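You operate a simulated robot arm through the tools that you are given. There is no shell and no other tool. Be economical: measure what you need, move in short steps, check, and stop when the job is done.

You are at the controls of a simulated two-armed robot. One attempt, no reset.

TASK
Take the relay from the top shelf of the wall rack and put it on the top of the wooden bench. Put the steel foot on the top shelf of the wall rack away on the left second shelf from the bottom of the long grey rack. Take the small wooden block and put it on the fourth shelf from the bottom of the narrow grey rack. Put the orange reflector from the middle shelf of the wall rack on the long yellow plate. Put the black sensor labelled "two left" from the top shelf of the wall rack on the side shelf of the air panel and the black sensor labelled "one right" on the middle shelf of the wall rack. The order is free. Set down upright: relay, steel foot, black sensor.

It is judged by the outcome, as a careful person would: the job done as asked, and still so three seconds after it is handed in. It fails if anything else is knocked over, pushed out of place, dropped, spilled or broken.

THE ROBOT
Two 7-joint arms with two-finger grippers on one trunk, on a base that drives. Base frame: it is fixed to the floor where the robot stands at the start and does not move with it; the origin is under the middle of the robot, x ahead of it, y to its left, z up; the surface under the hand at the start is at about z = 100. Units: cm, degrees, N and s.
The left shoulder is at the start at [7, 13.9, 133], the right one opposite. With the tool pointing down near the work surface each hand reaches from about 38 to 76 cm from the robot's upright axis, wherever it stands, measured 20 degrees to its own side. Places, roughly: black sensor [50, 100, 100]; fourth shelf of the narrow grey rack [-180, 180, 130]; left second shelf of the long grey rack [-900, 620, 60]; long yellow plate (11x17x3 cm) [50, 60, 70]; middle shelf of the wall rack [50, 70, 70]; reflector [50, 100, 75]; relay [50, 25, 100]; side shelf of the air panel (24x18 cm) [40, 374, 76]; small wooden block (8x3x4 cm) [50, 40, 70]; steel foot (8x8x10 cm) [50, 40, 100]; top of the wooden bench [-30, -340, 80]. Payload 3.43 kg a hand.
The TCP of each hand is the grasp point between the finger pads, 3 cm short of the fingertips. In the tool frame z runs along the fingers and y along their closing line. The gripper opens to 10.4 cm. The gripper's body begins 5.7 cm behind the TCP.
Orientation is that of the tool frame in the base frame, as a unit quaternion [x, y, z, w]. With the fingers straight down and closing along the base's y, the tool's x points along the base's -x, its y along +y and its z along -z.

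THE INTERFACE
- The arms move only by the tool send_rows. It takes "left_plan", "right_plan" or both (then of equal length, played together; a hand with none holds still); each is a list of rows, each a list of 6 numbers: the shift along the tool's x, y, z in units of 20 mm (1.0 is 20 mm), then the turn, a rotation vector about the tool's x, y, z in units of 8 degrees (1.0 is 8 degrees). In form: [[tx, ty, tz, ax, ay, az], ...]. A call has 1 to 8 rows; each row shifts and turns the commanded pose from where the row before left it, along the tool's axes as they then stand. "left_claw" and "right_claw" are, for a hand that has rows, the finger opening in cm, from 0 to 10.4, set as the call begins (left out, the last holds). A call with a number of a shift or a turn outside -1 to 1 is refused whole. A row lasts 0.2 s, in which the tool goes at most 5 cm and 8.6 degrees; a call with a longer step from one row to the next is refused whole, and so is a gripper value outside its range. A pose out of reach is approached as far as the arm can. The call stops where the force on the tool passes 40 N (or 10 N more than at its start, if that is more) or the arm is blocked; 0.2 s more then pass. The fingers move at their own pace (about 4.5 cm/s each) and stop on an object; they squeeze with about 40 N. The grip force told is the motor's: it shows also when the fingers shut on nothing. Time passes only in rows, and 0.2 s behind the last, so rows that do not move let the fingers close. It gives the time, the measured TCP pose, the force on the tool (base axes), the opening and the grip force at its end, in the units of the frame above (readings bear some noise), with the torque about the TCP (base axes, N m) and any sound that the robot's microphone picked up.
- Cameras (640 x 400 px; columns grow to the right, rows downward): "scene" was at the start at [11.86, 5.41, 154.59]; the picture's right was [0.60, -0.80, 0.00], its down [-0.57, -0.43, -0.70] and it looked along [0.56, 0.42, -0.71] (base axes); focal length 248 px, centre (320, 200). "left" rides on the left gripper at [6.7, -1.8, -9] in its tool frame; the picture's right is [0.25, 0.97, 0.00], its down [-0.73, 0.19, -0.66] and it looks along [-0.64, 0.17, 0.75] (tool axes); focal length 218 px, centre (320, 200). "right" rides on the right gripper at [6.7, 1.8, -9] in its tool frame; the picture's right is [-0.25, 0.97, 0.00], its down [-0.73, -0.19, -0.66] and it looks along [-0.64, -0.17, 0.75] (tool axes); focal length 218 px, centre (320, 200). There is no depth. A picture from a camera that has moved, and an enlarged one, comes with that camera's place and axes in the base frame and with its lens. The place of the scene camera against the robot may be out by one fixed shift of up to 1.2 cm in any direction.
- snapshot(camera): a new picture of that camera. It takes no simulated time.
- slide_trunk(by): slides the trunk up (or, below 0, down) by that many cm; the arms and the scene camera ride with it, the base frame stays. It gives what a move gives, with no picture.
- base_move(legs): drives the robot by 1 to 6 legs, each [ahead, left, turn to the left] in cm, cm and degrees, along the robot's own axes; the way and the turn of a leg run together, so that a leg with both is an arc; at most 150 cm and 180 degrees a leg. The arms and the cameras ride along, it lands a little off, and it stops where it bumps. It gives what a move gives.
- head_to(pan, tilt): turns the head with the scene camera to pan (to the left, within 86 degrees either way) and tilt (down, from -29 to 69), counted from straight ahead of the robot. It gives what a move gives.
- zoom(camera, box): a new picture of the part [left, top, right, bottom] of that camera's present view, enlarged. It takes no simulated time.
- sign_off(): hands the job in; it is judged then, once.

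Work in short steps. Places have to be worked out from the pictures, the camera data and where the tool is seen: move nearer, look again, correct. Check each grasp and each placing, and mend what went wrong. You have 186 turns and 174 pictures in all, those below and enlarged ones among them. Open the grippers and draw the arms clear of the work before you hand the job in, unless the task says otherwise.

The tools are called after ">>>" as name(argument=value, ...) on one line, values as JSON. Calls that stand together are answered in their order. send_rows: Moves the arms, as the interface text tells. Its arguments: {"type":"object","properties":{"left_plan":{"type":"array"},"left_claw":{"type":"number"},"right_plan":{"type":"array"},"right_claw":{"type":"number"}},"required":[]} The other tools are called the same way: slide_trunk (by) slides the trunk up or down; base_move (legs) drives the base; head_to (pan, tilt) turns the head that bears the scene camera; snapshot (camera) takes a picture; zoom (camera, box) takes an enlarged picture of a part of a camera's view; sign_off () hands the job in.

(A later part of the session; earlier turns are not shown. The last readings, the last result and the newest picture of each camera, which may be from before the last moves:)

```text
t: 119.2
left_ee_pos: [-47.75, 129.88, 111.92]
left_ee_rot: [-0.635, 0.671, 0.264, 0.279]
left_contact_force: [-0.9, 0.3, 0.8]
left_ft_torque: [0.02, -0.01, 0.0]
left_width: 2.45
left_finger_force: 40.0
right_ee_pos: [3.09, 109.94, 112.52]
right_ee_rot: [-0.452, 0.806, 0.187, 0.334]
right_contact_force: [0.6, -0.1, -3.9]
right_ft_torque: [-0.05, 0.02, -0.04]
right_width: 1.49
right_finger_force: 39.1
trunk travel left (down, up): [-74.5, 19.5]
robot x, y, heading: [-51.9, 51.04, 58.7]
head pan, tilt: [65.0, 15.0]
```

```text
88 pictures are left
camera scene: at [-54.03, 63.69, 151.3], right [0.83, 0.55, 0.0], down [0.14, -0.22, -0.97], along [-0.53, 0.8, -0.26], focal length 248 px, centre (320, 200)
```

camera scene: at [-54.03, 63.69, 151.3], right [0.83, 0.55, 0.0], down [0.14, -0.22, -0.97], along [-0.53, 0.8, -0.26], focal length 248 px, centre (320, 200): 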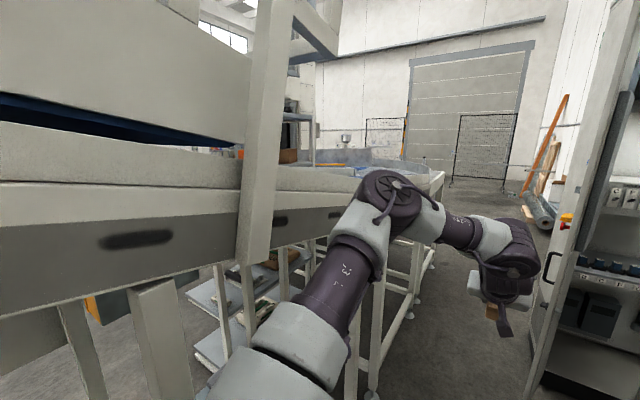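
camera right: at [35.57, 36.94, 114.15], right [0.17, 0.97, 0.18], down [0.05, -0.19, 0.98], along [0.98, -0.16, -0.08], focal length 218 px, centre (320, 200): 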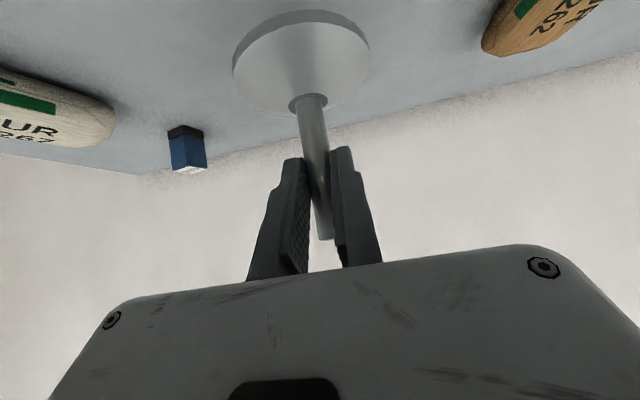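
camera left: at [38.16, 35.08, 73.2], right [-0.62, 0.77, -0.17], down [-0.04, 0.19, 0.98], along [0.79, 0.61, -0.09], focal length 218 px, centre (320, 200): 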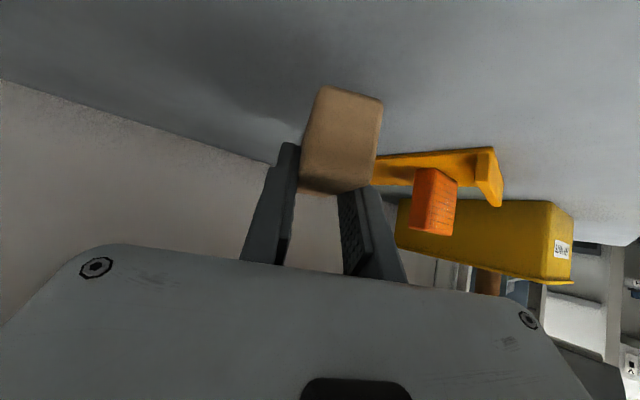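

Need the floor plan: look further left and down.

>>> head_to(pan=80, tilt=45)

>>> snapshot(camera="scene")

>>> head_to(pan=75, tilt=0)

>>> snapshot(camera="scene")

```text
t: 120.2
left_ee_pos: [-47.77, 129.98, 112.06]
left_ee_rot: [-0.634, 0.671, 0.263, 0.279]
left_contact_force: [0.6, 0.2, -0.3]
left_ft_torque: [-0.02, -0.01, 0.0]
left_width: 2.47
left_finger_force: 40.6
right_ee_pos: [3.02, 110.12, 112.63]
right_ee_rot: [-0.453, 0.806, 0.187, 0.333]
right_contact_force: [0.7, -0.8, -2.8]
right_ft_torque: [-0.03, 0.05, 0.04]
right_width: 1.47
right_finger_force: 40.3
trunk travel left (down, up): [-74.5, 19.5]
robot x, y, heading: [-51.79, 51.06, 58.6]
head pan, tilt: [80.0, 45.0]
```

```text
87 pictures are left
camera scene: at [-54.95, 61.3, 146.63], right [0.66, 0.75, 0.0], down [0.53, -0.47, -0.71], along [-0.53, 0.47, -0.71], focal length 248 px, centre (320, 200)
```

scene: 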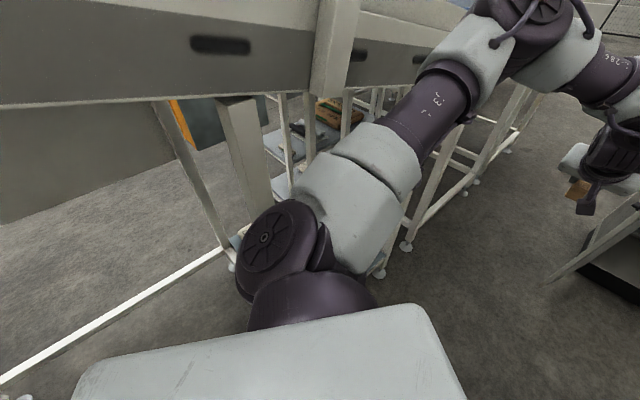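

```text
t: 121.3
left_ee_pos: [-47.79, 129.97, 111.91]
left_ee_rot: [-0.634, 0.671, 0.263, 0.279]
left_contact_force: [-0.7, -0.3, -1.5]
left_ft_torque: [0.0, 0.01, 0.0]
left_width: 2.46
left_finger_force: 40.3
right_ee_pos: [2.97, 109.86, 112.64]
right_ee_rot: [-0.452, 0.806, 0.187, 0.333]
right_contact_force: [-0.2, -1.2, -3.0]
right_ft_torque: [-0.04, 0.02, 0.01]
right_width: 1.48
right_finger_force: 39.6
trunk travel left (down, up): [-74.5, 19.5]
robot x, y, heading: [-52.04, 50.75, 58.5]
head pan, tilt: [75.0, 0.0]
```

```text
86 pictures are left
camera scene: at [-55.05, 62.44, 153.71], right [0.72, 0.69, 0.0], down [0.0, 0.0, -1.0], along [-0.69, 0.72, 0.0], focal length 248 px, centre (320, 200)
```

scene: 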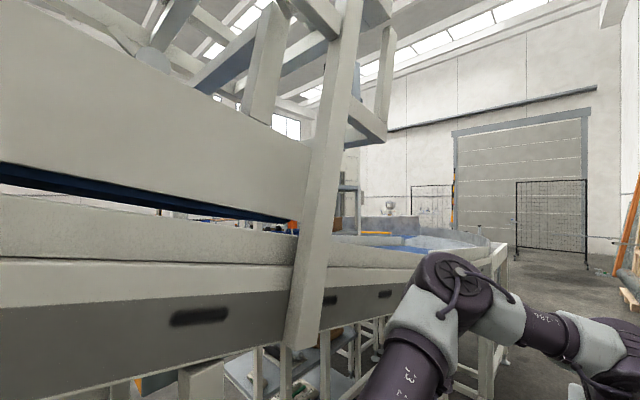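

A sloped conveyor and table lie between me and the narrow rack (its 4th shelf carries a brown box), so I must go round via the north corridor (x≈-88…-15). First compact the left arm: bring it inward and undo its yaw.

>>> send_rows(left_plan=[[0, -0.9, 0, 0.62, 0, 0.62], [0, -0.9, 0, 0.62, 0, 0.62], [0, -0.9, 0, 0.62, 0, 0.62], [0, -0.9, 0, 0.62, 0, 0.62], [0.3, -0.9, -0.5, 0, 0, 0], [0.3, -0.9, -0.5, 0, 0, 0], [0.3, -0.9, -0.5, 0, 0, 0], [0.3, -0.9, -0.5, 0, 0, 0]])

>>> base_move(legs=[[0, 0, 31.4]])

>>> head_to(pan=10, tilt=30)

>>> snapshot(camera="scene")

```text
t: 123.1
left_ee_pos: [-36.94, 120.4, 113.39]
left_ee_rot: [-0.453, 0.805, 0.189, 0.334]
left_contact_force: [0.6, 0.5, -0.1]
left_ft_torque: [-0.01, -0.02, -0.03]
left_width: 2.46
left_finger_force: 40.3
right_ee_pos: [2.97, 109.8, 112.62]
right_ee_rot: [-0.453, 0.805, 0.189, 0.333]
right_contact_force: [0.5, 0.2, -3.6]
right_ft_torque: [-0.06, 0.0, -0.02]
right_width: 1.48
right_finger_force: 40.1
trunk travel left (down, up): [-74.5, 19.5]
robot x, y, heading: [-51.92, 50.82, 58.4]
head pan, tilt: [75.0, 0.0]
```

```text
t: 124.5
left_ee_pos: [-53.83, 122.14, 112.36]
left_ee_rot: [-0.546, 0.749, 0.225, 0.301]
left_contact_force: [-0.9, -0.1, 0.0]
left_ft_torque: [-0.03, 0.0, 0.02]
left_width: 2.49
left_finger_force: 39.9
right_ee_pos: [-13.68, 122.55, 112.2]
right_ee_rot: [-0.554, 0.741, 0.228, 0.304]
right_contact_force: [0.2, 0.8, -3.6]
right_ft_torque: [-0.06, 0.01, 0.0]
right_width: 1.48
right_finger_force: 40.4
trunk travel left (down, up): [-74.5, 19.5]
robot x, y, heading: [-51.98, 51.21, 73.3]
head pan, tilt: [75.0, 0.0]
stopped in leg 1: the robot was blocked; the commanded pose is now the measured one
```

```text
t: 125.8
left_ee_pos: [-54.06, 122.36, 112.28]
left_ee_rot: [-0.547, 0.748, 0.226, 0.301]
left_contact_force: [0.8, 0.2, -0.9]
left_ft_torque: [-0.02, 0.02, -0.01]
left_width: 2.45
left_finger_force: 39.4
right_ee_pos: [-13.75, 122.71, 112.21]
right_ee_rot: [-0.554, 0.741, 0.229, 0.303]
right_contact_force: [-0.3, 0.7, -3.2]
right_ft_torque: [-0.06, 0.06, -0.03]
right_width: 1.45
right_finger_force: 39.7
trunk travel left (down, up): [-74.5, 19.5]
robot x, y, heading: [-51.88, 50.98, 73.6]
head pan, tilt: [10.0, 30.0]
```

```text
85 pictures are left
camera scene: at [-48.3, 66.28, 148.77], right [0.99, -0.11, -0.01], down [-0.06, -0.5, -0.86], along [0.1, 0.86, -0.51], focal length 248 px, centre (320, 200)
```

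scene: 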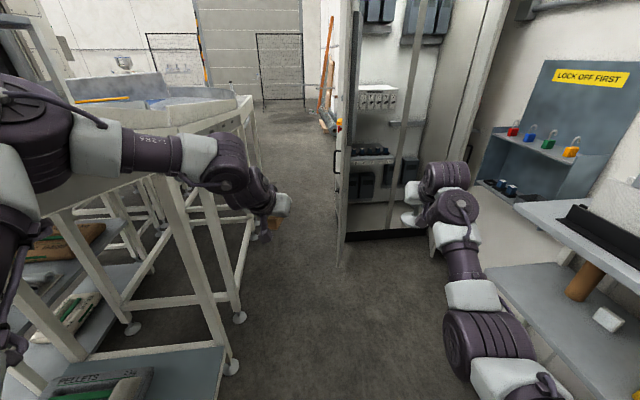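

Rotation was blocked around 73°. Look left to see what it touched.

>>> head_to(pan=80, tilt=30)

>>> snapshot(camera="scene")

>>> head_to(pan=50, tilt=10)

>>> snapshot(camera="scene")

```text
t: 127.2
left_ee_pos: [-54.11, 122.3, 112.38]
left_ee_rot: [-0.547, 0.748, 0.226, 0.301]
left_contact_force: [0.1, 0.1, -0.8]
left_ft_torque: [-0.05, 0.0, -0.04]
left_width: 2.44
left_finger_force: 39.9
right_ee_pos: [-13.63, 122.71, 112.08]
right_ee_rot: [-0.554, 0.74, 0.23, 0.304]
right_contact_force: [-0.1, 0.0, -3.8]
right_ft_torque: [-0.07, 0.0, -0.03]
right_width: 1.45
right_finger_force: 39.8
trunk travel left (down, up): [-74.5, 19.5]
robot x, y, heading: [-51.96, 51.11, 73.5]
head pan, tilt: [80.0, 30.0]
```

```text
84 pictures are left
camera scene: at [-57.4, 61.34, 148.87], right [0.45, 0.89, -0.01], down [0.44, -0.23, -0.87], along [-0.78, 0.38, -0.5], focal length 248 px, centre (320, 200)
```

scene: 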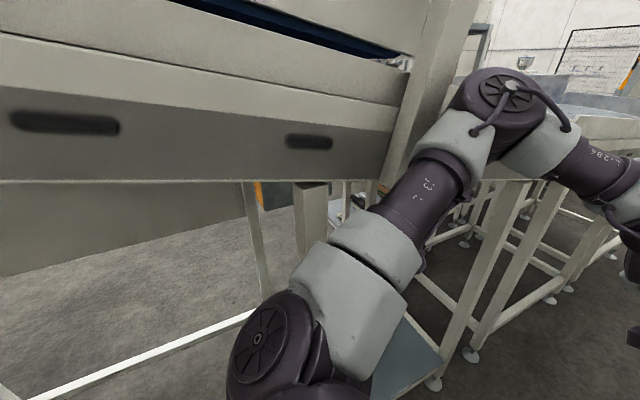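

```text
t: 128.2
left_ee_pos: [-54.08, 122.29, 112.39]
left_ee_rot: [-0.547, 0.748, 0.226, 0.301]
left_contact_force: [0.0, -0.4, -0.3]
left_ft_torque: [0.0, 0.01, -0.01]
left_width: 2.44
left_finger_force: 40.2
right_ee_pos: [-13.73, 122.66, 112.05]
right_ee_rot: [-0.554, 0.741, 0.229, 0.303]
right_contact_force: [-0.2, -0.2, -3.2]
right_ft_torque: [-0.04, 0.04, 0.01]
right_width: 1.47
right_finger_force: 39.5
trunk travel left (down, up): [-74.5, 19.5]
robot x, y, heading: [-51.71, 51.39, 73.6]
head pan, tilt: [50.0, 10.0]
```

```text
83 pictures are left
camera scene: at [-54.43, 65.07, 152.06], right [0.83, 0.55, -0.01], down [0.09, -0.15, -0.98], along [-0.54, 0.82, -0.18], focal length 248 px, centre (320, 200)
```

scene: 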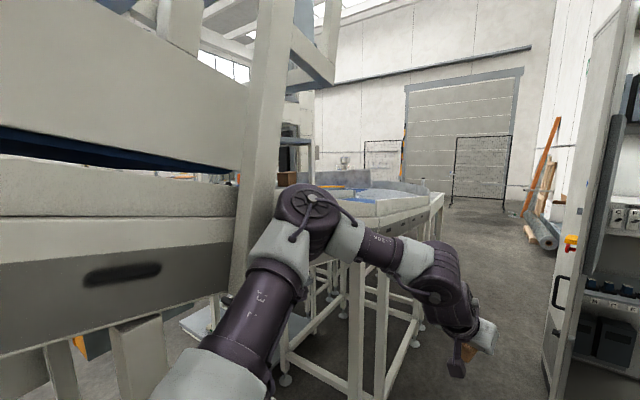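

The left elbow likely met the conveyor post. I'll move away (+x, +y) and look over the table from a different angle with the trunk raised.

>>> base_move(legs=[[0, 0, -4], [12, -28, 0], [30, 8, 0]])

>>> slide_trunk(by=19)

>>> head_to(pan=70, tilt=20)

>>> snapshot(camera="scene")

```text
t: 132.4
left_ee_pos: [-16.77, 154.26, 112.81]
left_ee_rot: [-0.52, 0.765, 0.216, 0.313]
left_contact_force: [-0.7, -0.8, -0.9]
left_ft_torque: [0.02, -0.03, 0.01]
left_width: 2.48
left_finger_force: 39.9
right_ee_pos: [23.52, 151.99, 112.95]
right_ee_rot: [-0.528, 0.757, 0.22, 0.315]
right_contact_force: [0.7, -0.2, -3.6]
right_ft_torque: [-0.05, 0.02, 0.01]
right_width: 1.47
right_finger_force: 39.8
trunk travel left (down, up): [-74.5, 19.5]
robot x, y, heading: [-18.99, 83.93, 69.4]
head pan, tilt: [50.0, 10.0]
```

```text
t: 134.4
left_ee_pos: [-16.75, 154.55, 131.79]
left_ee_rot: [-0.521, 0.765, 0.215, 0.312]
left_contact_force: [-0.7, 0.9, -1.3]
left_ft_torque: [0.01, 0.0, 0.02]
left_width: 2.45
left_finger_force: 40.2
right_ee_pos: [23.64, 152.18, 131.71]
right_ee_rot: [-0.528, 0.758, 0.219, 0.314]
right_contact_force: [-0.7, 0.1, -2.6]
right_ft_torque: [-0.04, 0.01, -0.01]
right_width: 1.49
right_finger_force: 39.9
trunk travel left (down, up): [-93.5, 0.5]
robot x, y, heading: [-19.16, 84.04, 69.6]
head pan, tilt: [50.0, 10.0]
```

```text
t: 135.3
left_ee_pos: [-16.67, 154.44, 131.79]
left_ee_rot: [-0.521, 0.764, 0.216, 0.312]
left_contact_force: [0.5, 0.1, -0.3]
left_ft_torque: [0.03, 0.03, 0.01]
left_width: 2.5
left_finger_force: 40.0
right_ee_pos: [23.57, 152.08, 131.74]
right_ee_rot: [-0.528, 0.758, 0.22, 0.315]
right_contact_force: [-0.4, 0.4, -3.0]
right_ft_torque: [-0.07, 0.05, -0.02]
right_width: 1.48
right_finger_force: 40.0
trunk travel left (down, up): [-93.5, 0.5]
robot x, y, heading: [-19.1, 83.78, 69.8]
head pan, tilt: [70.0, 20.0]
```

```text
82 pictures are left
camera scene: at [-23.84, 95.23, 169.49], right [0.65, 0.76, 0.0], down [0.26, -0.22, -0.94], along [-0.71, 0.61, -0.34], focal length 248 px, centre (320, 200)
```

scene: 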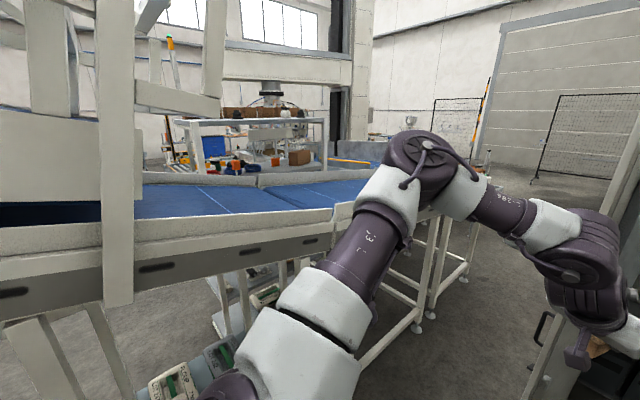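

Triangulation confirms the narrow rack runs along x≈-190, y≈130–235 behind the conveyor, so I need to go around. First straighten the left arm to pull its elbow in, then check.

>>> send_rows(left_plan=[[-0.7, -0.2, 0.7, 0, 0, 0], [-0.7, -0.2, 0.7, 0, 0, 0], [-0.7, -0.2, 0.7, 0, 0, 0], [-0.7, -0.2, 0.7, 0, 0, 0], [-0.7, -0.2, 0.7, 0, 0, 0], [-0.7, -0.2, 0.7, 0, 0, 0], [-0.7, -0.2, 0.7, 0, 0, 0]])

>>> base_move(legs=[[0, 0, 20.4]])

>>> head_to(pan=20, tilt=35)

>>> snapshot(camera="scene")

```text
t: 136.9
left_ee_pos: [-16.13, 160.84, 132.7]
left_ee_rot: [-0.52, 0.765, 0.216, 0.313]
left_contact_force: [-0.3, -0.8, -0.3]
left_ft_torque: [0.01, 0.02, 0.04]
left_width: 2.48
left_finger_force: 39.9
left hand out of reach, approached as far as the arm can: row 3, 4, 5, 6, 7
right_ee_pos: [23.51, 152.1, 131.86]
right_ee_rot: [-0.527, 0.758, 0.22, 0.315]
right_contact_force: [-0.6, 0.3, -2.8]
right_ft_torque: [-0.06, 0.03, 0.0]
right_width: 1.46
right_finger_force: 40.3
trunk travel left (down, up): [-93.5, 0.5]
robot x, y, heading: [-19.02, 83.84, 69.6]
head pan, tilt: [70.0, 20.0]
```

```text
t: 138.4
left_ee_pos: [-43.14, 157.03, 132.75]
left_ee_rot: [-0.65, 0.659, 0.268, 0.268]
left_contact_force: [-0.4, 0.0, 0.1]
left_ft_torque: [-0.01, 0.01, 0.0]
left_width: 2.46
left_finger_force: 40.1
right_ee_pos: [-2.95, 162.72, 131.68]
right_ee_rot: [0.654, -0.652, -0.272, -0.271]
right_contact_force: [-0.1, 0.6, -4.0]
right_ft_torque: [-0.07, 0.03, 0.03]
right_width: 1.46
right_finger_force: 40.2
trunk travel left (down, up): [-93.5, 0.5]
robot x, y, heading: [-19.5, 83.94, 89.9]
head pan, tilt: [70.0, 20.0]
```

```text
t: 139.6
left_ee_pos: [-43.25, 157.04, 132.63]
left_ee_rot: [-0.648, 0.66, 0.268, 0.27]
left_contact_force: [1.1, -0.5, -0.8]
left_ft_torque: [-0.01, 0.01, 0.01]
left_width: 2.47
left_finger_force: 39.9
right_ee_pos: [-3.04, 162.76, 131.67]
right_ee_rot: [0.655, -0.651, -0.272, -0.27]
right_contact_force: [-0.3, -0.8, -3.2]
right_ft_torque: [-0.07, 0.01, -0.01]
right_width: 1.49
right_finger_force: 39.7
trunk travel left (down, up): [-93.5, 0.5]
robot x, y, heading: [-19.16, 83.65, 90.2]
head pan, tilt: [20.0, 35.0]
```

```text
81 pictures are left
camera scene: at [-21.57, 97.76, 167.1], right [0.94, 0.34, 0.0], down [0.2, -0.54, -0.82], along [-0.28, 0.77, -0.57], focal length 248 px, centre (320, 200)
```

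scene: 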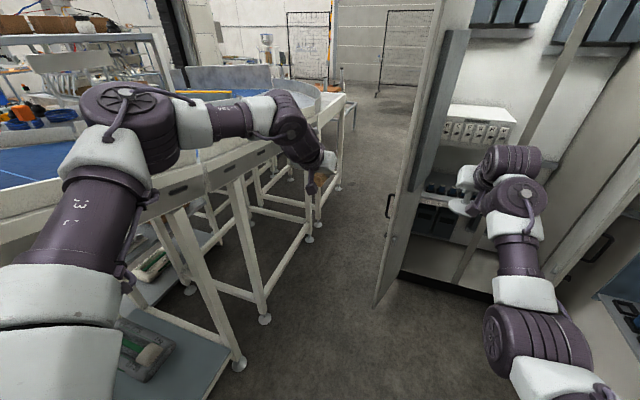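

Zoom in on the shelves under/behind the conveyor to understand where the narrow rack really is.

>>> zoom(camera="scene", box=[0, 180, 270, 400])

>>> zoom(camera="scene", box=[0, 0, 360, 200])

```text
1.82 times, centred on (135, 290) of scene
camera zoom: at [-21.57, 97.76, 167.1], right [0.94, 0.34, 0.0], down [0.2, -0.54, -0.82], along [-0.28, 0.77, -0.57], focal length 450 px, centre (656, 36)
```

zoom: 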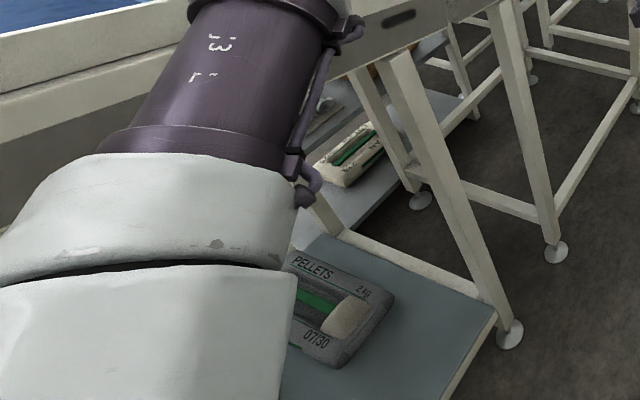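

```text
1.78 times, centred on (180, 100) of scene
camera zoom: at [-21.57, 97.76, 167.1], right [0.94, 0.34, 0.0], down [0.2, -0.54, -0.82], along [-0.28, 0.77, -0.57], focal length 440 px, centre (569, 378)
```

zoom: 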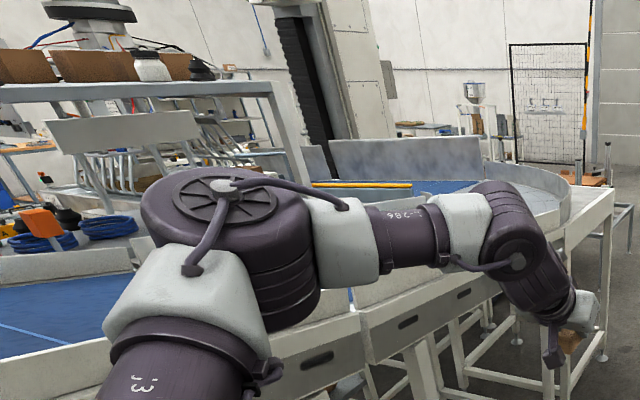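

The L-shaped conveyor wraps the rack; access is from the north-west. The corridor is ~72 cm wide, so tuck the right arm inward a bit first, then shift to the corridor centreline.

>>> send_rows(right_plan=[[-0.5, 1, 0.5, 0, 0, 0], [-0.5, 1, 0.5, 0, 0, 0], [-0.4, 1, 0.4, 0, 0, 0], [0, 1, 0, 0, 0, 0], [0, 1, 0, 0, 0, 0]])

>>> base_move(legs=[[22, 34, 0]])

>>> head_to(pan=-25, tilt=50)

>>> snapshot(camera="scene")

```text
t: 140.8
left_ee_pos: [-43.39, 156.95, 132.59]
left_ee_rot: [-0.649, 0.66, 0.267, 0.27]
left_contact_force: [-0.9, 0.0, -0.2]
left_ft_torque: [-0.01, -0.04, 0.03]
left_width: 2.47
left_finger_force: 40.3
right_ee_pos: [-13.12, 166.62, 131.68]
right_ee_rot: [0.655, -0.651, -0.271, -0.271]
right_contact_force: [-0.6, 0.3, -3.9]
right_ft_torque: [-0.03, 0.01, -0.02]
right_width: 1.49
right_finger_force: 39.6
trunk travel left (down, up): [-93.5, 0.5]
robot x, y, heading: [-18.63, 83.51, 90.1]
head pan, tilt: [20.0, 35.0]
```

```text
t: 143.3
left_ee_pos: [-78.97, 178.15, 132.78]
left_ee_rot: [-0.652, 0.656, 0.271, 0.267]
left_contact_force: [0.4, 0.2, 0.7]
left_ft_torque: [-0.02, 0.0, 0.05]
left_width: 2.46
left_finger_force: 40.2
right_ee_pos: [-48.91, 188.15, 131.65]
right_ee_rot: [0.657, -0.648, -0.274, -0.27]
right_contact_force: [0.2, -0.5, -3.5]
right_ft_torque: [-0.04, 0.03, 0.01]
right_width: 1.48
right_finger_force: 39.8
trunk travel left (down, up): [-93.5, 0.5]
robot x, y, heading: [-54.13, 105.32, 90.9]
head pan, tilt: [20.0, 35.0]
```

```text
t: 144.4
left_ee_pos: [-79.21, 178.18, 132.63]
left_ee_rot: [-0.652, 0.656, 0.27, 0.269]
left_contact_force: [0.2, -0.3, -1.1]
left_ft_torque: [0.01, -0.03, 0.0]
left_width: 2.46
left_finger_force: 39.8
right_ee_pos: [-49.08, 188.29, 131.79]
right_ee_rot: [0.658, -0.648, -0.274, -0.269]
right_contact_force: [-0.2, 0.3, -3.3]
right_ft_torque: [-0.07, -0.01, -0.01]
right_width: 1.47
right_finger_force: 39.4
trunk travel left (down, up): [-93.5, 0.5]
robot x, y, heading: [-53.79, 105.5, 90.7]
head pan, tilt: [-25.0, 50.0]
```

```text
78 pictures are left
camera scene: at [-50.67, 118.11, 164.93], right [0.91, -0.41, 0.0], down [-0.32, -0.7, -0.64], along [0.26, 0.59, -0.77], focal length 248 px, centre (320, 200)
```

scene: 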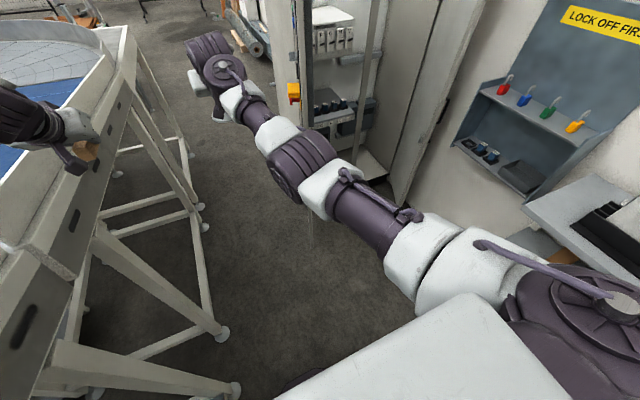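

Clear on both sides. Drive north along the corridor in one 100 cm leg.

>>> base_move(legs=[[50, 0, -0.9], [55, 0, 0]])

>>> head_to(pan=25, tilt=30)

>>> snapshot(camera="scene")

```text
t: 150.2
left_ee_pos: [-77.72, 283.7, 132.75]
left_ee_rot: [-0.647, 0.66, 0.268, 0.271]
left_contact_force: [0.1, -0.2, -0.2]
left_ft_torque: [0.0, 0.03, -0.02]
left_width: 2.46
left_finger_force: 39.8
right_ee_pos: [-47.4, 293.28, 131.97]
right_ee_rot: [-0.652, 0.653, 0.271, 0.273]
right_contact_force: [-0.5, -0.4, -2.7]
right_ft_torque: [-0.05, 0.01, -0.01]
right_width: 1.47
right_finger_force: 40.1
trunk travel left (down, up): [-93.5, 0.5]
robot x, y, heading: [-53.77, 210.87, 89.7]
head pan, tilt: [-25.0, 50.0]
```

```text
t: 151.3
left_ee_pos: [-77.79, 283.9, 132.72]
left_ee_rot: [-0.647, 0.661, 0.267, 0.27]
left_contact_force: [0.2, 0.5, -2.0]
left_ft_torque: [-0.02, -0.03, 0.01]
left_width: 2.46
left_finger_force: 40.1
right_ee_pos: [-47.39, 293.37, 131.68]
right_ee_rot: [-0.652, 0.654, 0.27, 0.272]
right_contact_force: [-0.3, 0.7, -3.8]
right_ft_torque: [-0.09, -0.01, -0.04]
right_width: 1.47
right_finger_force: 40.3
trunk travel left (down, up): [-93.5, 0.5]
robot x, y, heading: [-53.99, 210.36, 89.5]
head pan, tilt: [25.0, 30.0]
```

```text
77 pictures are left
camera scene: at [-57.25, 224.43, 167.88], right [0.91, 0.42, 0.0], down [0.21, -0.46, -0.87], along [-0.36, 0.79, -0.5], focal length 248 px, centre (320, 200)
```

scene: 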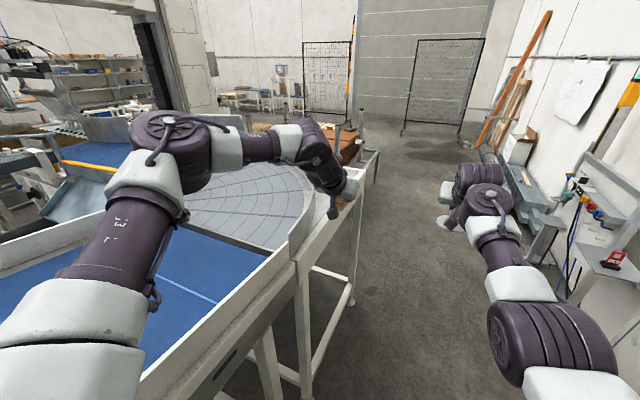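

Past the cabinet. Continue north ~115 cm and look west.

>>> base_move(legs=[[60, 0, 0.5], [60, 0, 0]])

>>> head_to(pan=65, tilt=25)

>>> snapshot(camera="scene")

```text
t: 157.8
left_ee_pos: [-77.52, 404.21, 132.76]
left_ee_rot: [-0.648, 0.66, 0.269, 0.27]
left_contact_force: [-1.4, -0.7, -0.6]
left_ft_torque: [-0.03, 0.02, 0.0]
left_width: 2.44
left_finger_force: 40.4
right_ee_pos: [-47.29, 413.88, 131.86]
right_ee_rot: [0.654, -0.652, -0.272, -0.271]
right_contact_force: [0.1, -0.9, -3.1]
right_ft_torque: [-0.06, 0.01, 0.01]
right_width: 1.5
right_finger_force: 39.8
trunk travel left (down, up): [-93.5, 0.5]
robot x, y, heading: [-53.79, 331.17, 89.8]
head pan, tilt: [25.0, 30.0]
```

```text
t: 158.8
left_ee_pos: [-77.65, 404.24, 132.66]
left_ee_rot: [-0.647, 0.662, 0.266, 0.27]
left_contact_force: [0.4, -0.1, -0.2]
left_ft_torque: [-0.01, -0.01, -0.01]
left_width: 2.46
left_finger_force: 39.9
right_ee_pos: [-47.07, 413.96, 131.64]
right_ee_rot: [0.654, -0.652, -0.271, -0.271]
right_contact_force: [0.0, 0.1, -3.8]
right_ft_torque: [-0.05, -0.02, 0.02]
right_width: 1.47
right_finger_force: 39.5
trunk travel left (down, up): [-93.5, 0.5]
robot x, y, heading: [-53.34, 331.11, 89.7]
head pan, tilt: [65.0, 25.0]
```

```text
76 pictures are left
camera scene: at [-61.45, 340.83, 168.68], right [0.43, 0.9, 0.0], down [0.38, -0.18, -0.91], along [-0.82, 0.39, -0.42], focal length 248 px, centre (320, 200)
```

scene: 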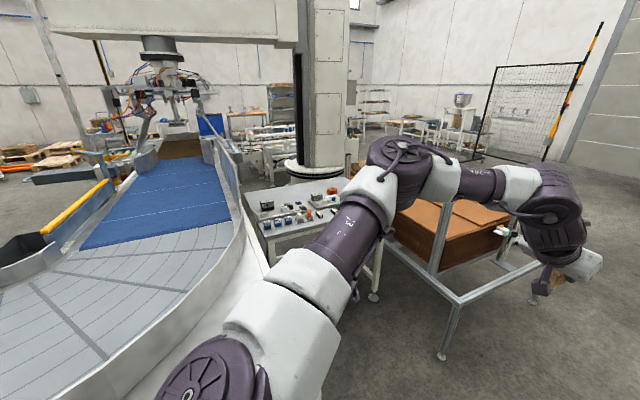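

The long grey rack is visible far west; the conveyor turns west here, with a cart north of it. Continue north, turn west, and look.

>>> base_move(legs=[[120, 0, 0], [60, 0, 0], [0, 0, 90]])

>>> head_to(pan=10, tilt=20)

>>> snapshot(camera="scene")

```text
t: 171.7
left_ee_pos: [-125.04, 488.65, 132.74]
left_ee_rot: [0.925, -0.018, -0.38, -0.006]
left_contact_force: [-0.5, 0.5, 0.2]
left_ft_torque: [0.0, -0.02, 0.0]
left_width: 2.44
left_finger_force: 40.1
right_ee_pos: [-134.04, 519.15, 131.73]
right_ee_rot: [0.923, -0.008, -0.384, -0.003]
right_contact_force: [-0.5, 0.8, -2.8]
right_ft_torque: [-0.02, -0.06, 0.02]
right_width: 1.46
right_finger_force: 39.5
trunk travel left (down, up): [-93.5, 0.5]
robot x, y, heading: [-51.7, 511.11, 178.9]
head pan, tilt: [65.0, 25.0]
```

```text
t: 173.0
left_ee_pos: [-125.07, 488.52, 132.71]
left_ee_rot: [0.925, -0.018, -0.379, -0.005]
left_contact_force: [-1.0, 0.4, -0.1]
left_ft_torque: [0.02, 0.01, 0.02]
left_width: 2.43
left_finger_force: 39.4
right_ee_pos: [-134.07, 518.98, 131.72]
right_ee_rot: [0.923, -0.008, -0.384, -0.004]
right_contact_force: [-0.2, -0.6, -2.8]
right_ft_torque: [0.0, -0.07, -0.01]
right_width: 1.46
right_finger_force: 39.8
trunk travel left (down, up): [-93.5, 0.5]
robot x, y, heading: [-51.44, 510.82, 178.7]
head pan, tilt: [10.0, 20.0]
```

```text
75 pictures are left
camera scene: at [-65.41, 510.39, 169.48], right [-0.15, 0.99, 0.0], down [0.34, 0.05, -0.94], along [-0.93, -0.14, -0.34], focal length 248 px, centre (320, 200)
```

scene: 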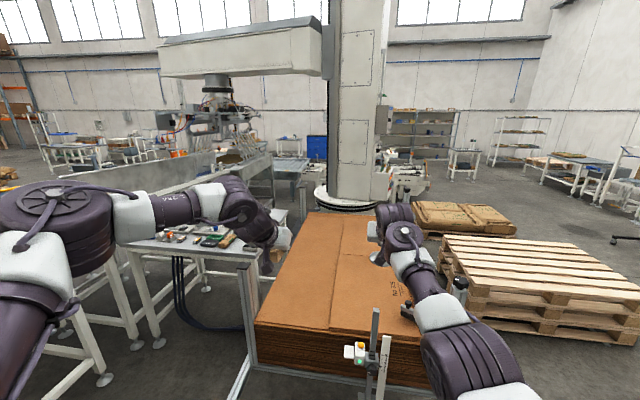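

Cardboard stack and pallets block straight west; go north past the pallets (y≈810), then west.

>>> base_move(legs=[[0, -150, 1.2], [0, -150, 0]])

>>> head_to(pan=5, tilt=20)

>>> snapshot(camera="scene")

```text
t: 187.2
left_ee_pos: [-134.91, 775.24, 132.7]
left_ee_rot: [0.925, 0.029, -0.38, 0.014]
left_contact_force: [0.2, -0.4, -0.9]
left_ft_torque: [-0.04, 0.01, -0.01]
left_width: 2.46
left_finger_force: 40.5
right_ee_pos: [-146.82, 804.67, 131.68]
right_ee_rot: [0.923, 0.039, -0.383, 0.016]
right_contact_force: [-0.4, -0.5, -3.2]
right_ft_torque: [0.01, -0.05, 0.0]
right_width: 1.49
right_finger_force: 39.9
trunk travel left (down, up): [-93.5, 0.5]
robot x, y, heading: [-64.09, 805.52, -175.5]
head pan, tilt: [10.0, 20.0]
```

```text
t: 187.8
left_ee_pos: [-134.79, 775.3, 132.62]
left_ee_rot: [0.924, 0.029, -0.38, 0.014]
left_contact_force: [-0.2, 0.1, 0.8]
left_ft_torque: [-0.03, 0.01, 0.03]
left_width: 2.43
left_finger_force: 39.9
right_ee_pos: [-146.89, 804.76, 131.69]
right_ee_rot: [0.923, 0.039, -0.382, 0.016]
right_contact_force: [0.2, 1.1, -3.2]
right_ft_torque: [-0.01, -0.04, 0.01]
right_width: 1.45
right_finger_force: 40.2
trunk travel left (down, up): [-93.5, 0.5]
robot x, y, heading: [-64.16, 805.44, -175.2]
head pan, tilt: [5.0, 20.0]
```

```text
74 pictures are left
camera scene: at [-77.85, 803.88, 169.48], right [-0.17, 0.99, 0.0], down [0.34, 0.06, -0.94], along [-0.93, -0.16, -0.34], focal length 248 px, centre (320, 200)
```

scene: 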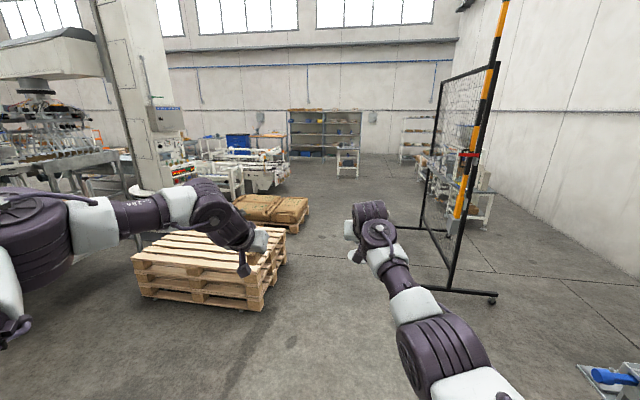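

Path west is clear between pallets (y<722) and the fence panel (y>828). Drive along y≈772 to x≈-515.

>>> base_move(legs=[[0, 0, -4.8], [0, 33, 0], [150, 0, 0], [150, 0, 0], [150, 0, 0]])

>>> snapshot(camera="scene")

```text
t: 211.5
left_ee_pos: [-583.48, 731.02, 132.64]
left_ee_rot: [0.925, 0.031, -0.379, 0.014]
left_contact_force: [0.7, -0.9, -0.4]
left_ft_torque: [0.01, 0.01, -0.02]
left_width: 2.47
left_finger_force: 39.8
right_ee_pos: [-595.52, 760.49, 131.69]
right_ee_rot: [0.922, 0.04, -0.384, 0.016]
right_contact_force: [-0.3, -0.1, -1.9]
right_ft_torque: [0.02, -0.04, 0.02]
right_width: 1.45
right_finger_force: 40.0
trunk travel left (down, up): [-93.5, 0.5]
robot x, y, heading: [-512.83, 761.49, -175.2]
head pan, tilt: [5.0, 20.0]
```

```text
73 pictures are left
camera scene: at [-526.5, 759.8, 169.49], right [-0.17, 0.99, 0.0], down [0.34, 0.06, -0.94], along [-0.93, -0.16, -0.34], focal length 248 px, centre (320, 200)
```

scene: 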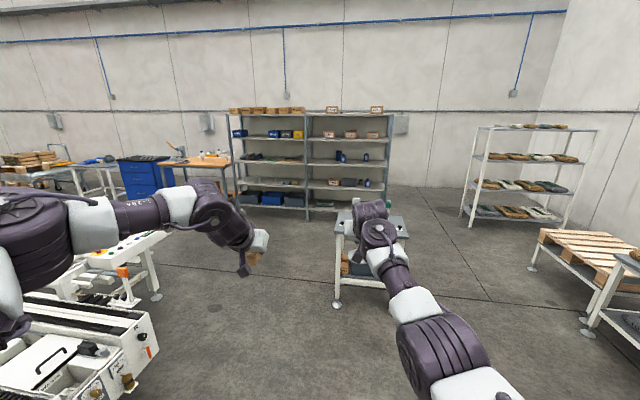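

The long grey rack's left bay is at y≈550–675, front x≈-880. Zoom on its shelves.

>>> zoom(camera="scene", box=[210, 95, 410, 220])

```text
3.20 times, centred on (310, 158) of scene
camera zoom: at [-526.5, 759.8, 169.49], right [-0.17, 0.99, 0.0], down [0.34, 0.06, -0.94], along [-0.93, -0.16, -0.34], focal length 792 px, centre (352, 336)
```

zoom: 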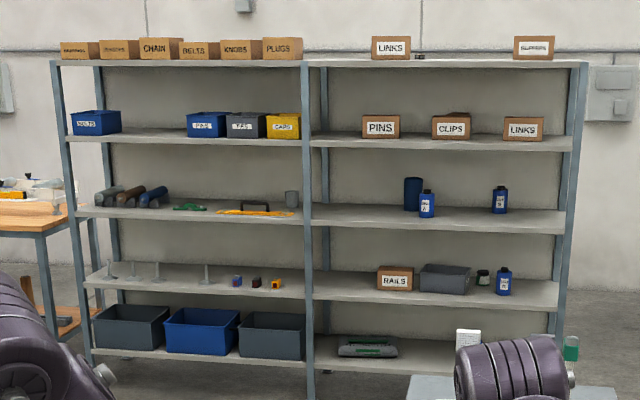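

Second shelf of the left bay holds feet and relays; there's free front space at y≈618. Drive between the white machine and the small table toward it.

>>> base_move(legs=[[0, 0, -4.8], [47, 56, 0], [80, 10, 0], [60, 30, 0]])

>>> snapshot(camera="scene")

```text
t: 223.2
left_ee_pos: [-771.99, 640.63, 132.8]
left_ee_rot: [0.924, -0.009, -0.382, -0.001]
left_contact_force: [-0.7, 0.0, -0.8]
left_ft_torque: [0.02, 0.0, 0.02]
left_width: 2.48
left_finger_force: 39.9
right_ee_pos: [-781.76, 670.9, 131.83]
right_ee_rot: [0.923, 0.0, -0.384, 0.0]
right_contact_force: [0.1, 0.7, -3.1]
right_ft_torque: [0.04, -0.07, 0.04]
right_width: 1.47
right_finger_force: 39.5
trunk travel left (down, up): [-93.5, 0.5]
robot x, y, heading: [-699.34, 664.75, 180.2]
head pan, tilt: [5.0, 20.0]
```

```text
71 pictures are left
camera scene: at [-712.9, 664.43, 169.51], right [-0.08, 1.0, 0.0], down [0.34, 0.03, -0.94], along [-0.94, -0.08, -0.34], focal length 248 px, centre (320, 200)
```

scene: 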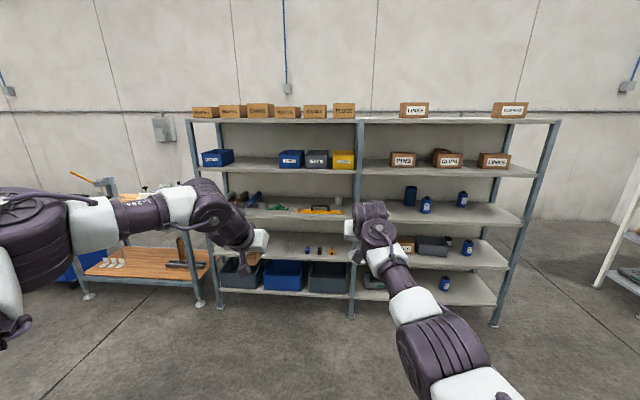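

Rack front x≈-884, second shelf z≈59; free slot at y≈608 between feet at y≈596 and 620. Retract the left arm, then lower the trunk.

>>> send_rows(left_plan=[[0.7, 0.4, -0.7, 0, 0, 0], [0.7, 0.4, -0.7, 0, 0, 0], [0.7, 0.4, -0.7, 0, 0, 0], [0.7, 0.4, -0.7, 0, 0, 0], [0.7, 0.4, -0.7, 0, 0, 0], [0.7, 0.4, -0.7, 0, 0, 0], [0.7, 0.4, -0.7, 0, 0, 0], [0.7, 0.4, -0.7, 0, 0, 0]], right_plan=[[0.5, 0, -0.5, 0, 0, 0], [0.5, 0, -0.5, 0, 0, 0], [0.5, 0, -0.5, 0, 0, 0], [0.5, 0, -0.5, 0, 0, 0], [0.5, 0, -0.5, 0, 0, 0], [0, 0, 0, 0, 0, 0], [0, 0, 0, 0, 0, 0], [0, 0, 0, 0, 0, 0]])

>>> slide_trunk(by=-40)

>>> slide_trunk(by=-16)

>>> base_move(legs=[[80, 57, 0]])

>>> snapshot(camera="scene")

>>> snapshot(camera="right")

```text
t: 225.0
left_ee_pos: [-756.32, 633.84, 132.79]
left_ee_rot: [0.925, -0.009, -0.381, -0.002]
left_contact_force: [0.2, -0.7, -0.3]
left_ft_torque: [0.01, 0.01, 0.03]
left_width: 2.47
left_finger_force: 39.8
right_ee_pos: [-774.48, 670.84, 131.8]
right_ee_rot: [0.924, 0.001, -0.383, -0.001]
right_contact_force: [-0.4, 0.2, -3.0]
right_ft_torque: [0.03, -0.02, -0.01]
right_width: 1.49
right_finger_force: 40.6
trunk travel left (down, up): [-93.5, 0.5]
robot x, y, heading: [-699.14, 664.57, 180.0]
head pan, tilt: [5.0, 20.0]
```

```text
t: 228.8
left_ee_pos: [-756.39, 633.75, 92.75]
left_ee_rot: [0.925, -0.009, -0.381, -0.002]
left_contact_force: [-0.7, -0.7, -0.1]
left_ft_torque: [-0.04, -0.02, 0.0]
left_width: 2.47
left_finger_force: 39.9
right_ee_pos: [-774.64, 670.95, 91.68]
right_ee_rot: [0.924, 0.002, -0.383, 0.0]
right_contact_force: [-0.9, -0.3, -2.4]
right_ft_torque: [-0.03, -0.06, 0.02]
right_width: 1.49
right_finger_force: 39.8
trunk travel left (down, up): [-53.5, 40.5]
robot x, y, heading: [-698.96, 664.73, 179.9]
head pan, tilt: [5.0, 20.0]
```

```text
t: 230.7
left_ee_pos: [-756.45, 633.78, 76.71]
left_ee_rot: [0.925, -0.009, -0.381, -0.002]
left_contact_force: [0.0, -0.1, -0.9]
left_ft_torque: [0.01, -0.01, 0.03]
left_width: 2.45
left_finger_force: 40.1
right_ee_pos: [-774.68, 670.81, 75.8]
right_ee_rot: [0.924, 0.001, -0.383, 0.001]
right_contact_force: [0.7, 0.0, -2.8]
right_ft_torque: [0.01, -0.04, 0.01]
right_width: 1.46
right_finger_force: 40.2
trunk travel left (down, up): [-37.5, 56.5]
robot x, y, heading: [-699.28, 664.76, 179.9]
head pan, tilt: [5.0, 20.0]
```

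```text
t: 235.8
left_ee_pos: [-839.0, 579.48, 76.84]
left_ee_rot: [0.925, -0.017, -0.381, -0.005]
left_contact_force: [0.6, 1.0, -0.7]
left_ft_torque: [0.02, 0.04, 0.01]
left_width: 2.45
left_finger_force: 39.5
right_ee_pos: [-856.45, 616.81, 75.7]
right_ee_rot: [0.924, -0.008, -0.383, -0.003]
right_contact_force: [-0.1, -0.8, -3.8]
right_ft_torque: [0.01, -0.06, 0.0]
right_width: 1.46
right_finger_force: 39.3
trunk travel left (down, up): [-37.5, 56.5]
robot x, y, heading: [-780.99, 609.14, 178.8]
head pan, tilt: [5.0, 20.0]
```

```text
70 pictures are left
camera scene: at [-795.04, 609.16, 113.48], right [-0.07, 1.0, 0.0], down [0.34, 0.02, -0.94], along [-0.94, -0.06, -0.34], focal length 248 px, centre (320, 200)
```

scene: 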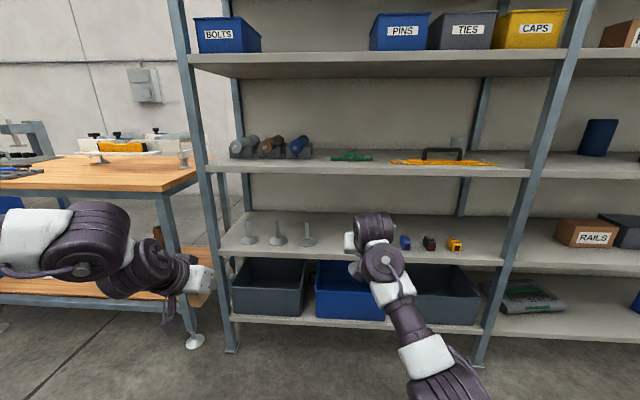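

```text
69 pictures are left
camera right: at [-845.42, 614.76, 77.14], right [-0.2, -0.96, 0.18], down [-0.05, 0.19, 0.98], along [-0.98, 0.18, -0.08], focal length 218 px, centre (320, 200)
```

right: 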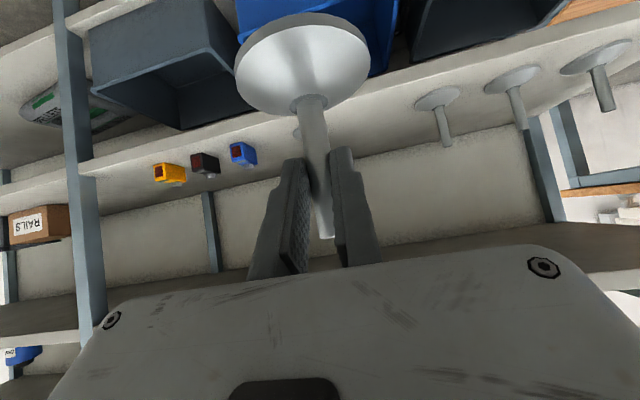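

Neighbour feet stand at [-889,597] and ≈[-888,624]; slot centre y≈610.5. Shift left 6.3 cm and lower 5.7 cm, then drive 18 cm in.

>>> send_rows(right_plan=[[0.4, 0.63, 0.4, 0, 0, 0], [0.4, 0.63, 0.4, 0, 0, 0], [0.4, 0.63, 0.4, 0, 0, 0], [0.4, 0.63, 0.4, 0, 0, 0], [0.4, 0.63, 0.4, 0, 0, 0]])

>>> base_move(legs=[[18, 0, 0.5]])

>>> snapshot(camera="right")

>>> snapshot(camera="scene")

```text
t: 237.0
left_ee_pos: [-838.93, 579.42, 76.77]
left_ee_rot: [0.925, -0.018, -0.38, -0.005]
left_contact_force: [-0.1, -0.1, -0.4]
left_ft_torque: [-0.01, 0.01, -0.02]
left_width: 2.44
left_finger_force: 40.1
right_ee_pos: [-856.32, 610.45, 69.94]
right_ee_rot: [0.924, -0.007, -0.382, -0.003]
right_contact_force: [0.2, -0.5, -3.3]
right_ft_torque: [0.0, -0.06, 0.0]
right_width: 1.48
right_finger_force: 40.2
trunk travel left (down, up): [-37.5, 56.5]
robot x, y, heading: [-781.03, 608.95, 178.8]
head pan, tilt: [5.0, 20.0]
```

```text
t: 238.5
left_ee_pos: [-856.85, 579.34, 76.72]
left_ee_rot: [0.925, -0.013, -0.379, -0.004]
left_contact_force: [0.0, 0.0, -0.2]
left_ft_torque: [0.01, 0.0, -0.04]
left_width: 2.47
left_finger_force: 40.2
right_ee_pos: [-874.53, 610.23, 69.9]
right_ee_rot: [0.924, -0.004, -0.383, -0.001]
right_contact_force: [0.1, -0.1, -3.8]
right_ft_torque: [-0.01, -0.01, -0.02]
right_width: 1.47
right_finger_force: 40.1
trunk travel left (down, up): [-37.5, 56.5]
robot x, y, heading: [-799.33, 609.85, 179.7]
head pan, tilt: [5.0, 20.0]
```

```text
68 pictures are left
camera right: at [-863.45, 608.15, 71.42], right [-0.19, -0.97, 0.18], down [-0.05, 0.19, 0.98], along [-0.98, 0.17, -0.08], focal length 218 px, centre (320, 200)
```

right: 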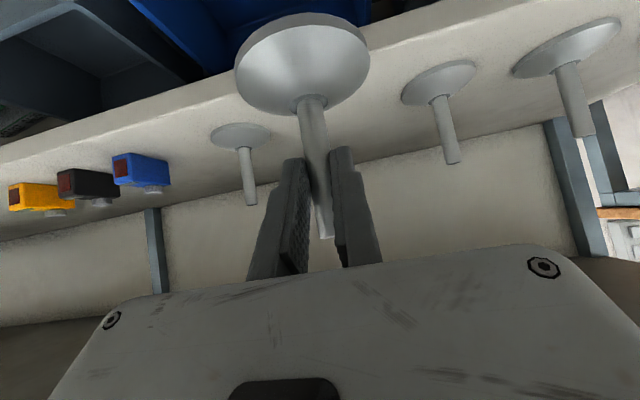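

```text
67 pictures are left
camera scene: at [-813.2, 609.34, 113.47], right [-0.08, 1.0, 0.0], down [0.34, 0.03, -0.94], along [-0.94, -0.07, -0.34], focal length 248 px, centre (320, 200)
```

scene: 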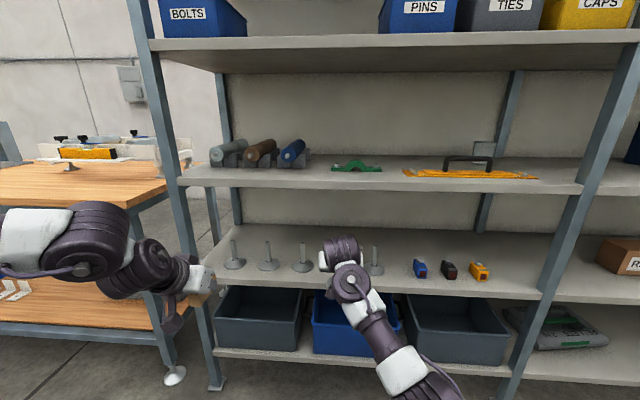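

Slot is centred (neighbours at y 597.3 and 621). Advance 9.5 cm and down 2 cm.

>>> send_rows(right_plan=[[-0.53, 0.07, 0.81, 0, 0, 0], [-0.53, 0.07, 0.81, 0, 0, 0], [-0.53, 0.07, 0.81, 0, 0, 0], [-0.53, 0.07, 0.81, 0, 0, 0], [-0.53, 0.07, 0.81, 0, 0, 0]])

>>> snapshot(camera="right")

```text
t: 239.7
left_ee_pos: [-856.72, 579.26, 76.7]
left_ee_rot: [0.925, -0.015, -0.38, -0.004]
left_contact_force: [0.4, 0.7, -0.3]
left_ft_torque: [0.05, 0.02, -0.03]
left_width: 2.46
left_finger_force: 40.7
right_ee_pos: [-882.13, 609.75, 68.53]
right_ee_rot: [0.924, -0.003, -0.383, -0.001]
right_contact_force: [-0.3, 1.2, -3.9]
right_ft_torque: [-0.03, -0.05, 0.0]
right_width: 1.47
right_finger_force: 40.1
right hand out of reach, approached as far as the arm can: row 5
trunk travel left (down, up): [-37.5, 56.5]
robot x, y, heading: [-799.03, 609.46, 179.2]
head pan, tilt: [5.0, 20.0]
```

```text
66 pictures are left
camera right: at [-870.98, 607.87, 69.99], right [-0.19, -0.97, 0.18], down [-0.05, 0.19, 0.98], along [-0.98, 0.17, -0.08], focal length 218 px, centre (320, 200)
```

right: 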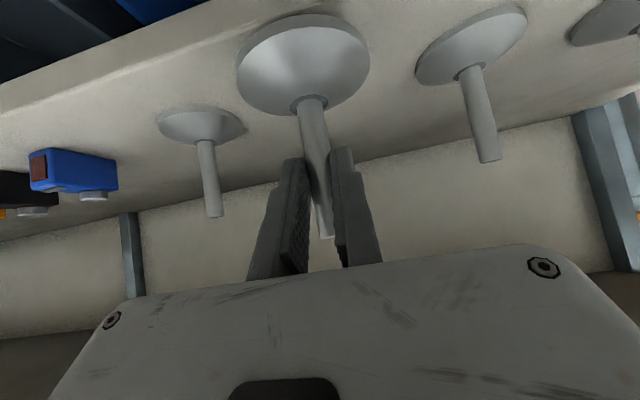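

Shelf edge may be near x≈-880; bring the base 5 cm further for a safe spot.

>>> base_move(legs=[[5, 0, 0.5]])

>>> send_rows(right_plan=[[0.15, 0, 0.15, 0, 0, 0], [0.15, 0, 0.15, 0, 0, 0], [0.15, 0, 0.15, 0, 0, 0]])

>>> snapshot(camera="right")

```text
t: 240.6
left_ee_pos: [-861.78, 578.65, 76.71]
left_ee_rot: [0.925, -0.009, -0.38, -0.001]
left_contact_force: [-0.2, -0.2, -0.9]
left_ft_torque: [0.0, -0.01, 0.01]
left_width: 2.46
left_finger_force: 39.9
right_ee_pos: [-887.35, 608.97, 68.41]
right_ee_rot: [0.924, 0.001, -0.382, 0.0]
right_contact_force: [0.1, 0.9, -4.2]
right_ft_torque: [0.02, -0.04, 0.01]
right_width: 1.45
right_finger_force: 40.0
trunk travel left (down, up): [-37.5, 56.5]
robot x, y, heading: [-804.69, 609.49, 179.9]
head pan, tilt: [5.0, 20.0]
```

```text
t: 241.4
left_ee_pos: [-861.66, 578.61, 76.84]
left_ee_rot: [0.925, -0.009, -0.38, -0.001]
left_contact_force: [0.0, 0.3, 0.7]
left_ft_torque: [0.01, 0.0, 0.0]
left_width: 2.46
left_finger_force: 40.0
right_ee_pos: [-887.2, 608.99, 67.33]
right_ee_rot: [0.923, 0.001, -0.384, 0.001]
right_contact_force: [0.0, 0.5, -3.4]
right_ft_torque: [-0.02, -0.06, -0.01]
right_width: 1.47
right_finger_force: 40.4
trunk travel left (down, up): [-37.5, 56.5]
robot x, y, heading: [-804.24, 610.09, 180.0]
head pan, tilt: [5.0, 20.0]
```

```text
65 pictures are left
camera right: at [-876.01, 607.17, 68.82], right [-0.18, -0.97, 0.18], down [-0.05, 0.19, 0.98], along [-0.98, 0.16, -0.08], focal length 218 px, centre (320, 200)
```

right: 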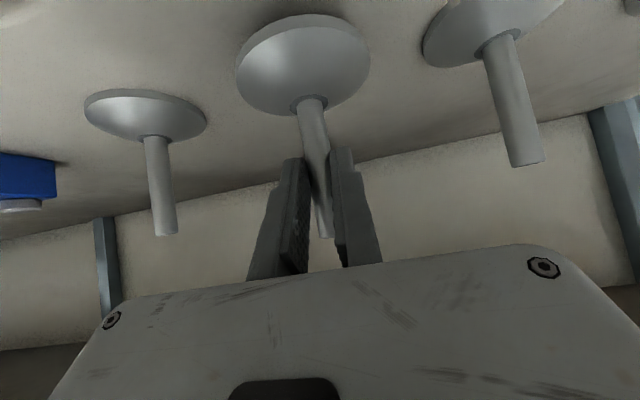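

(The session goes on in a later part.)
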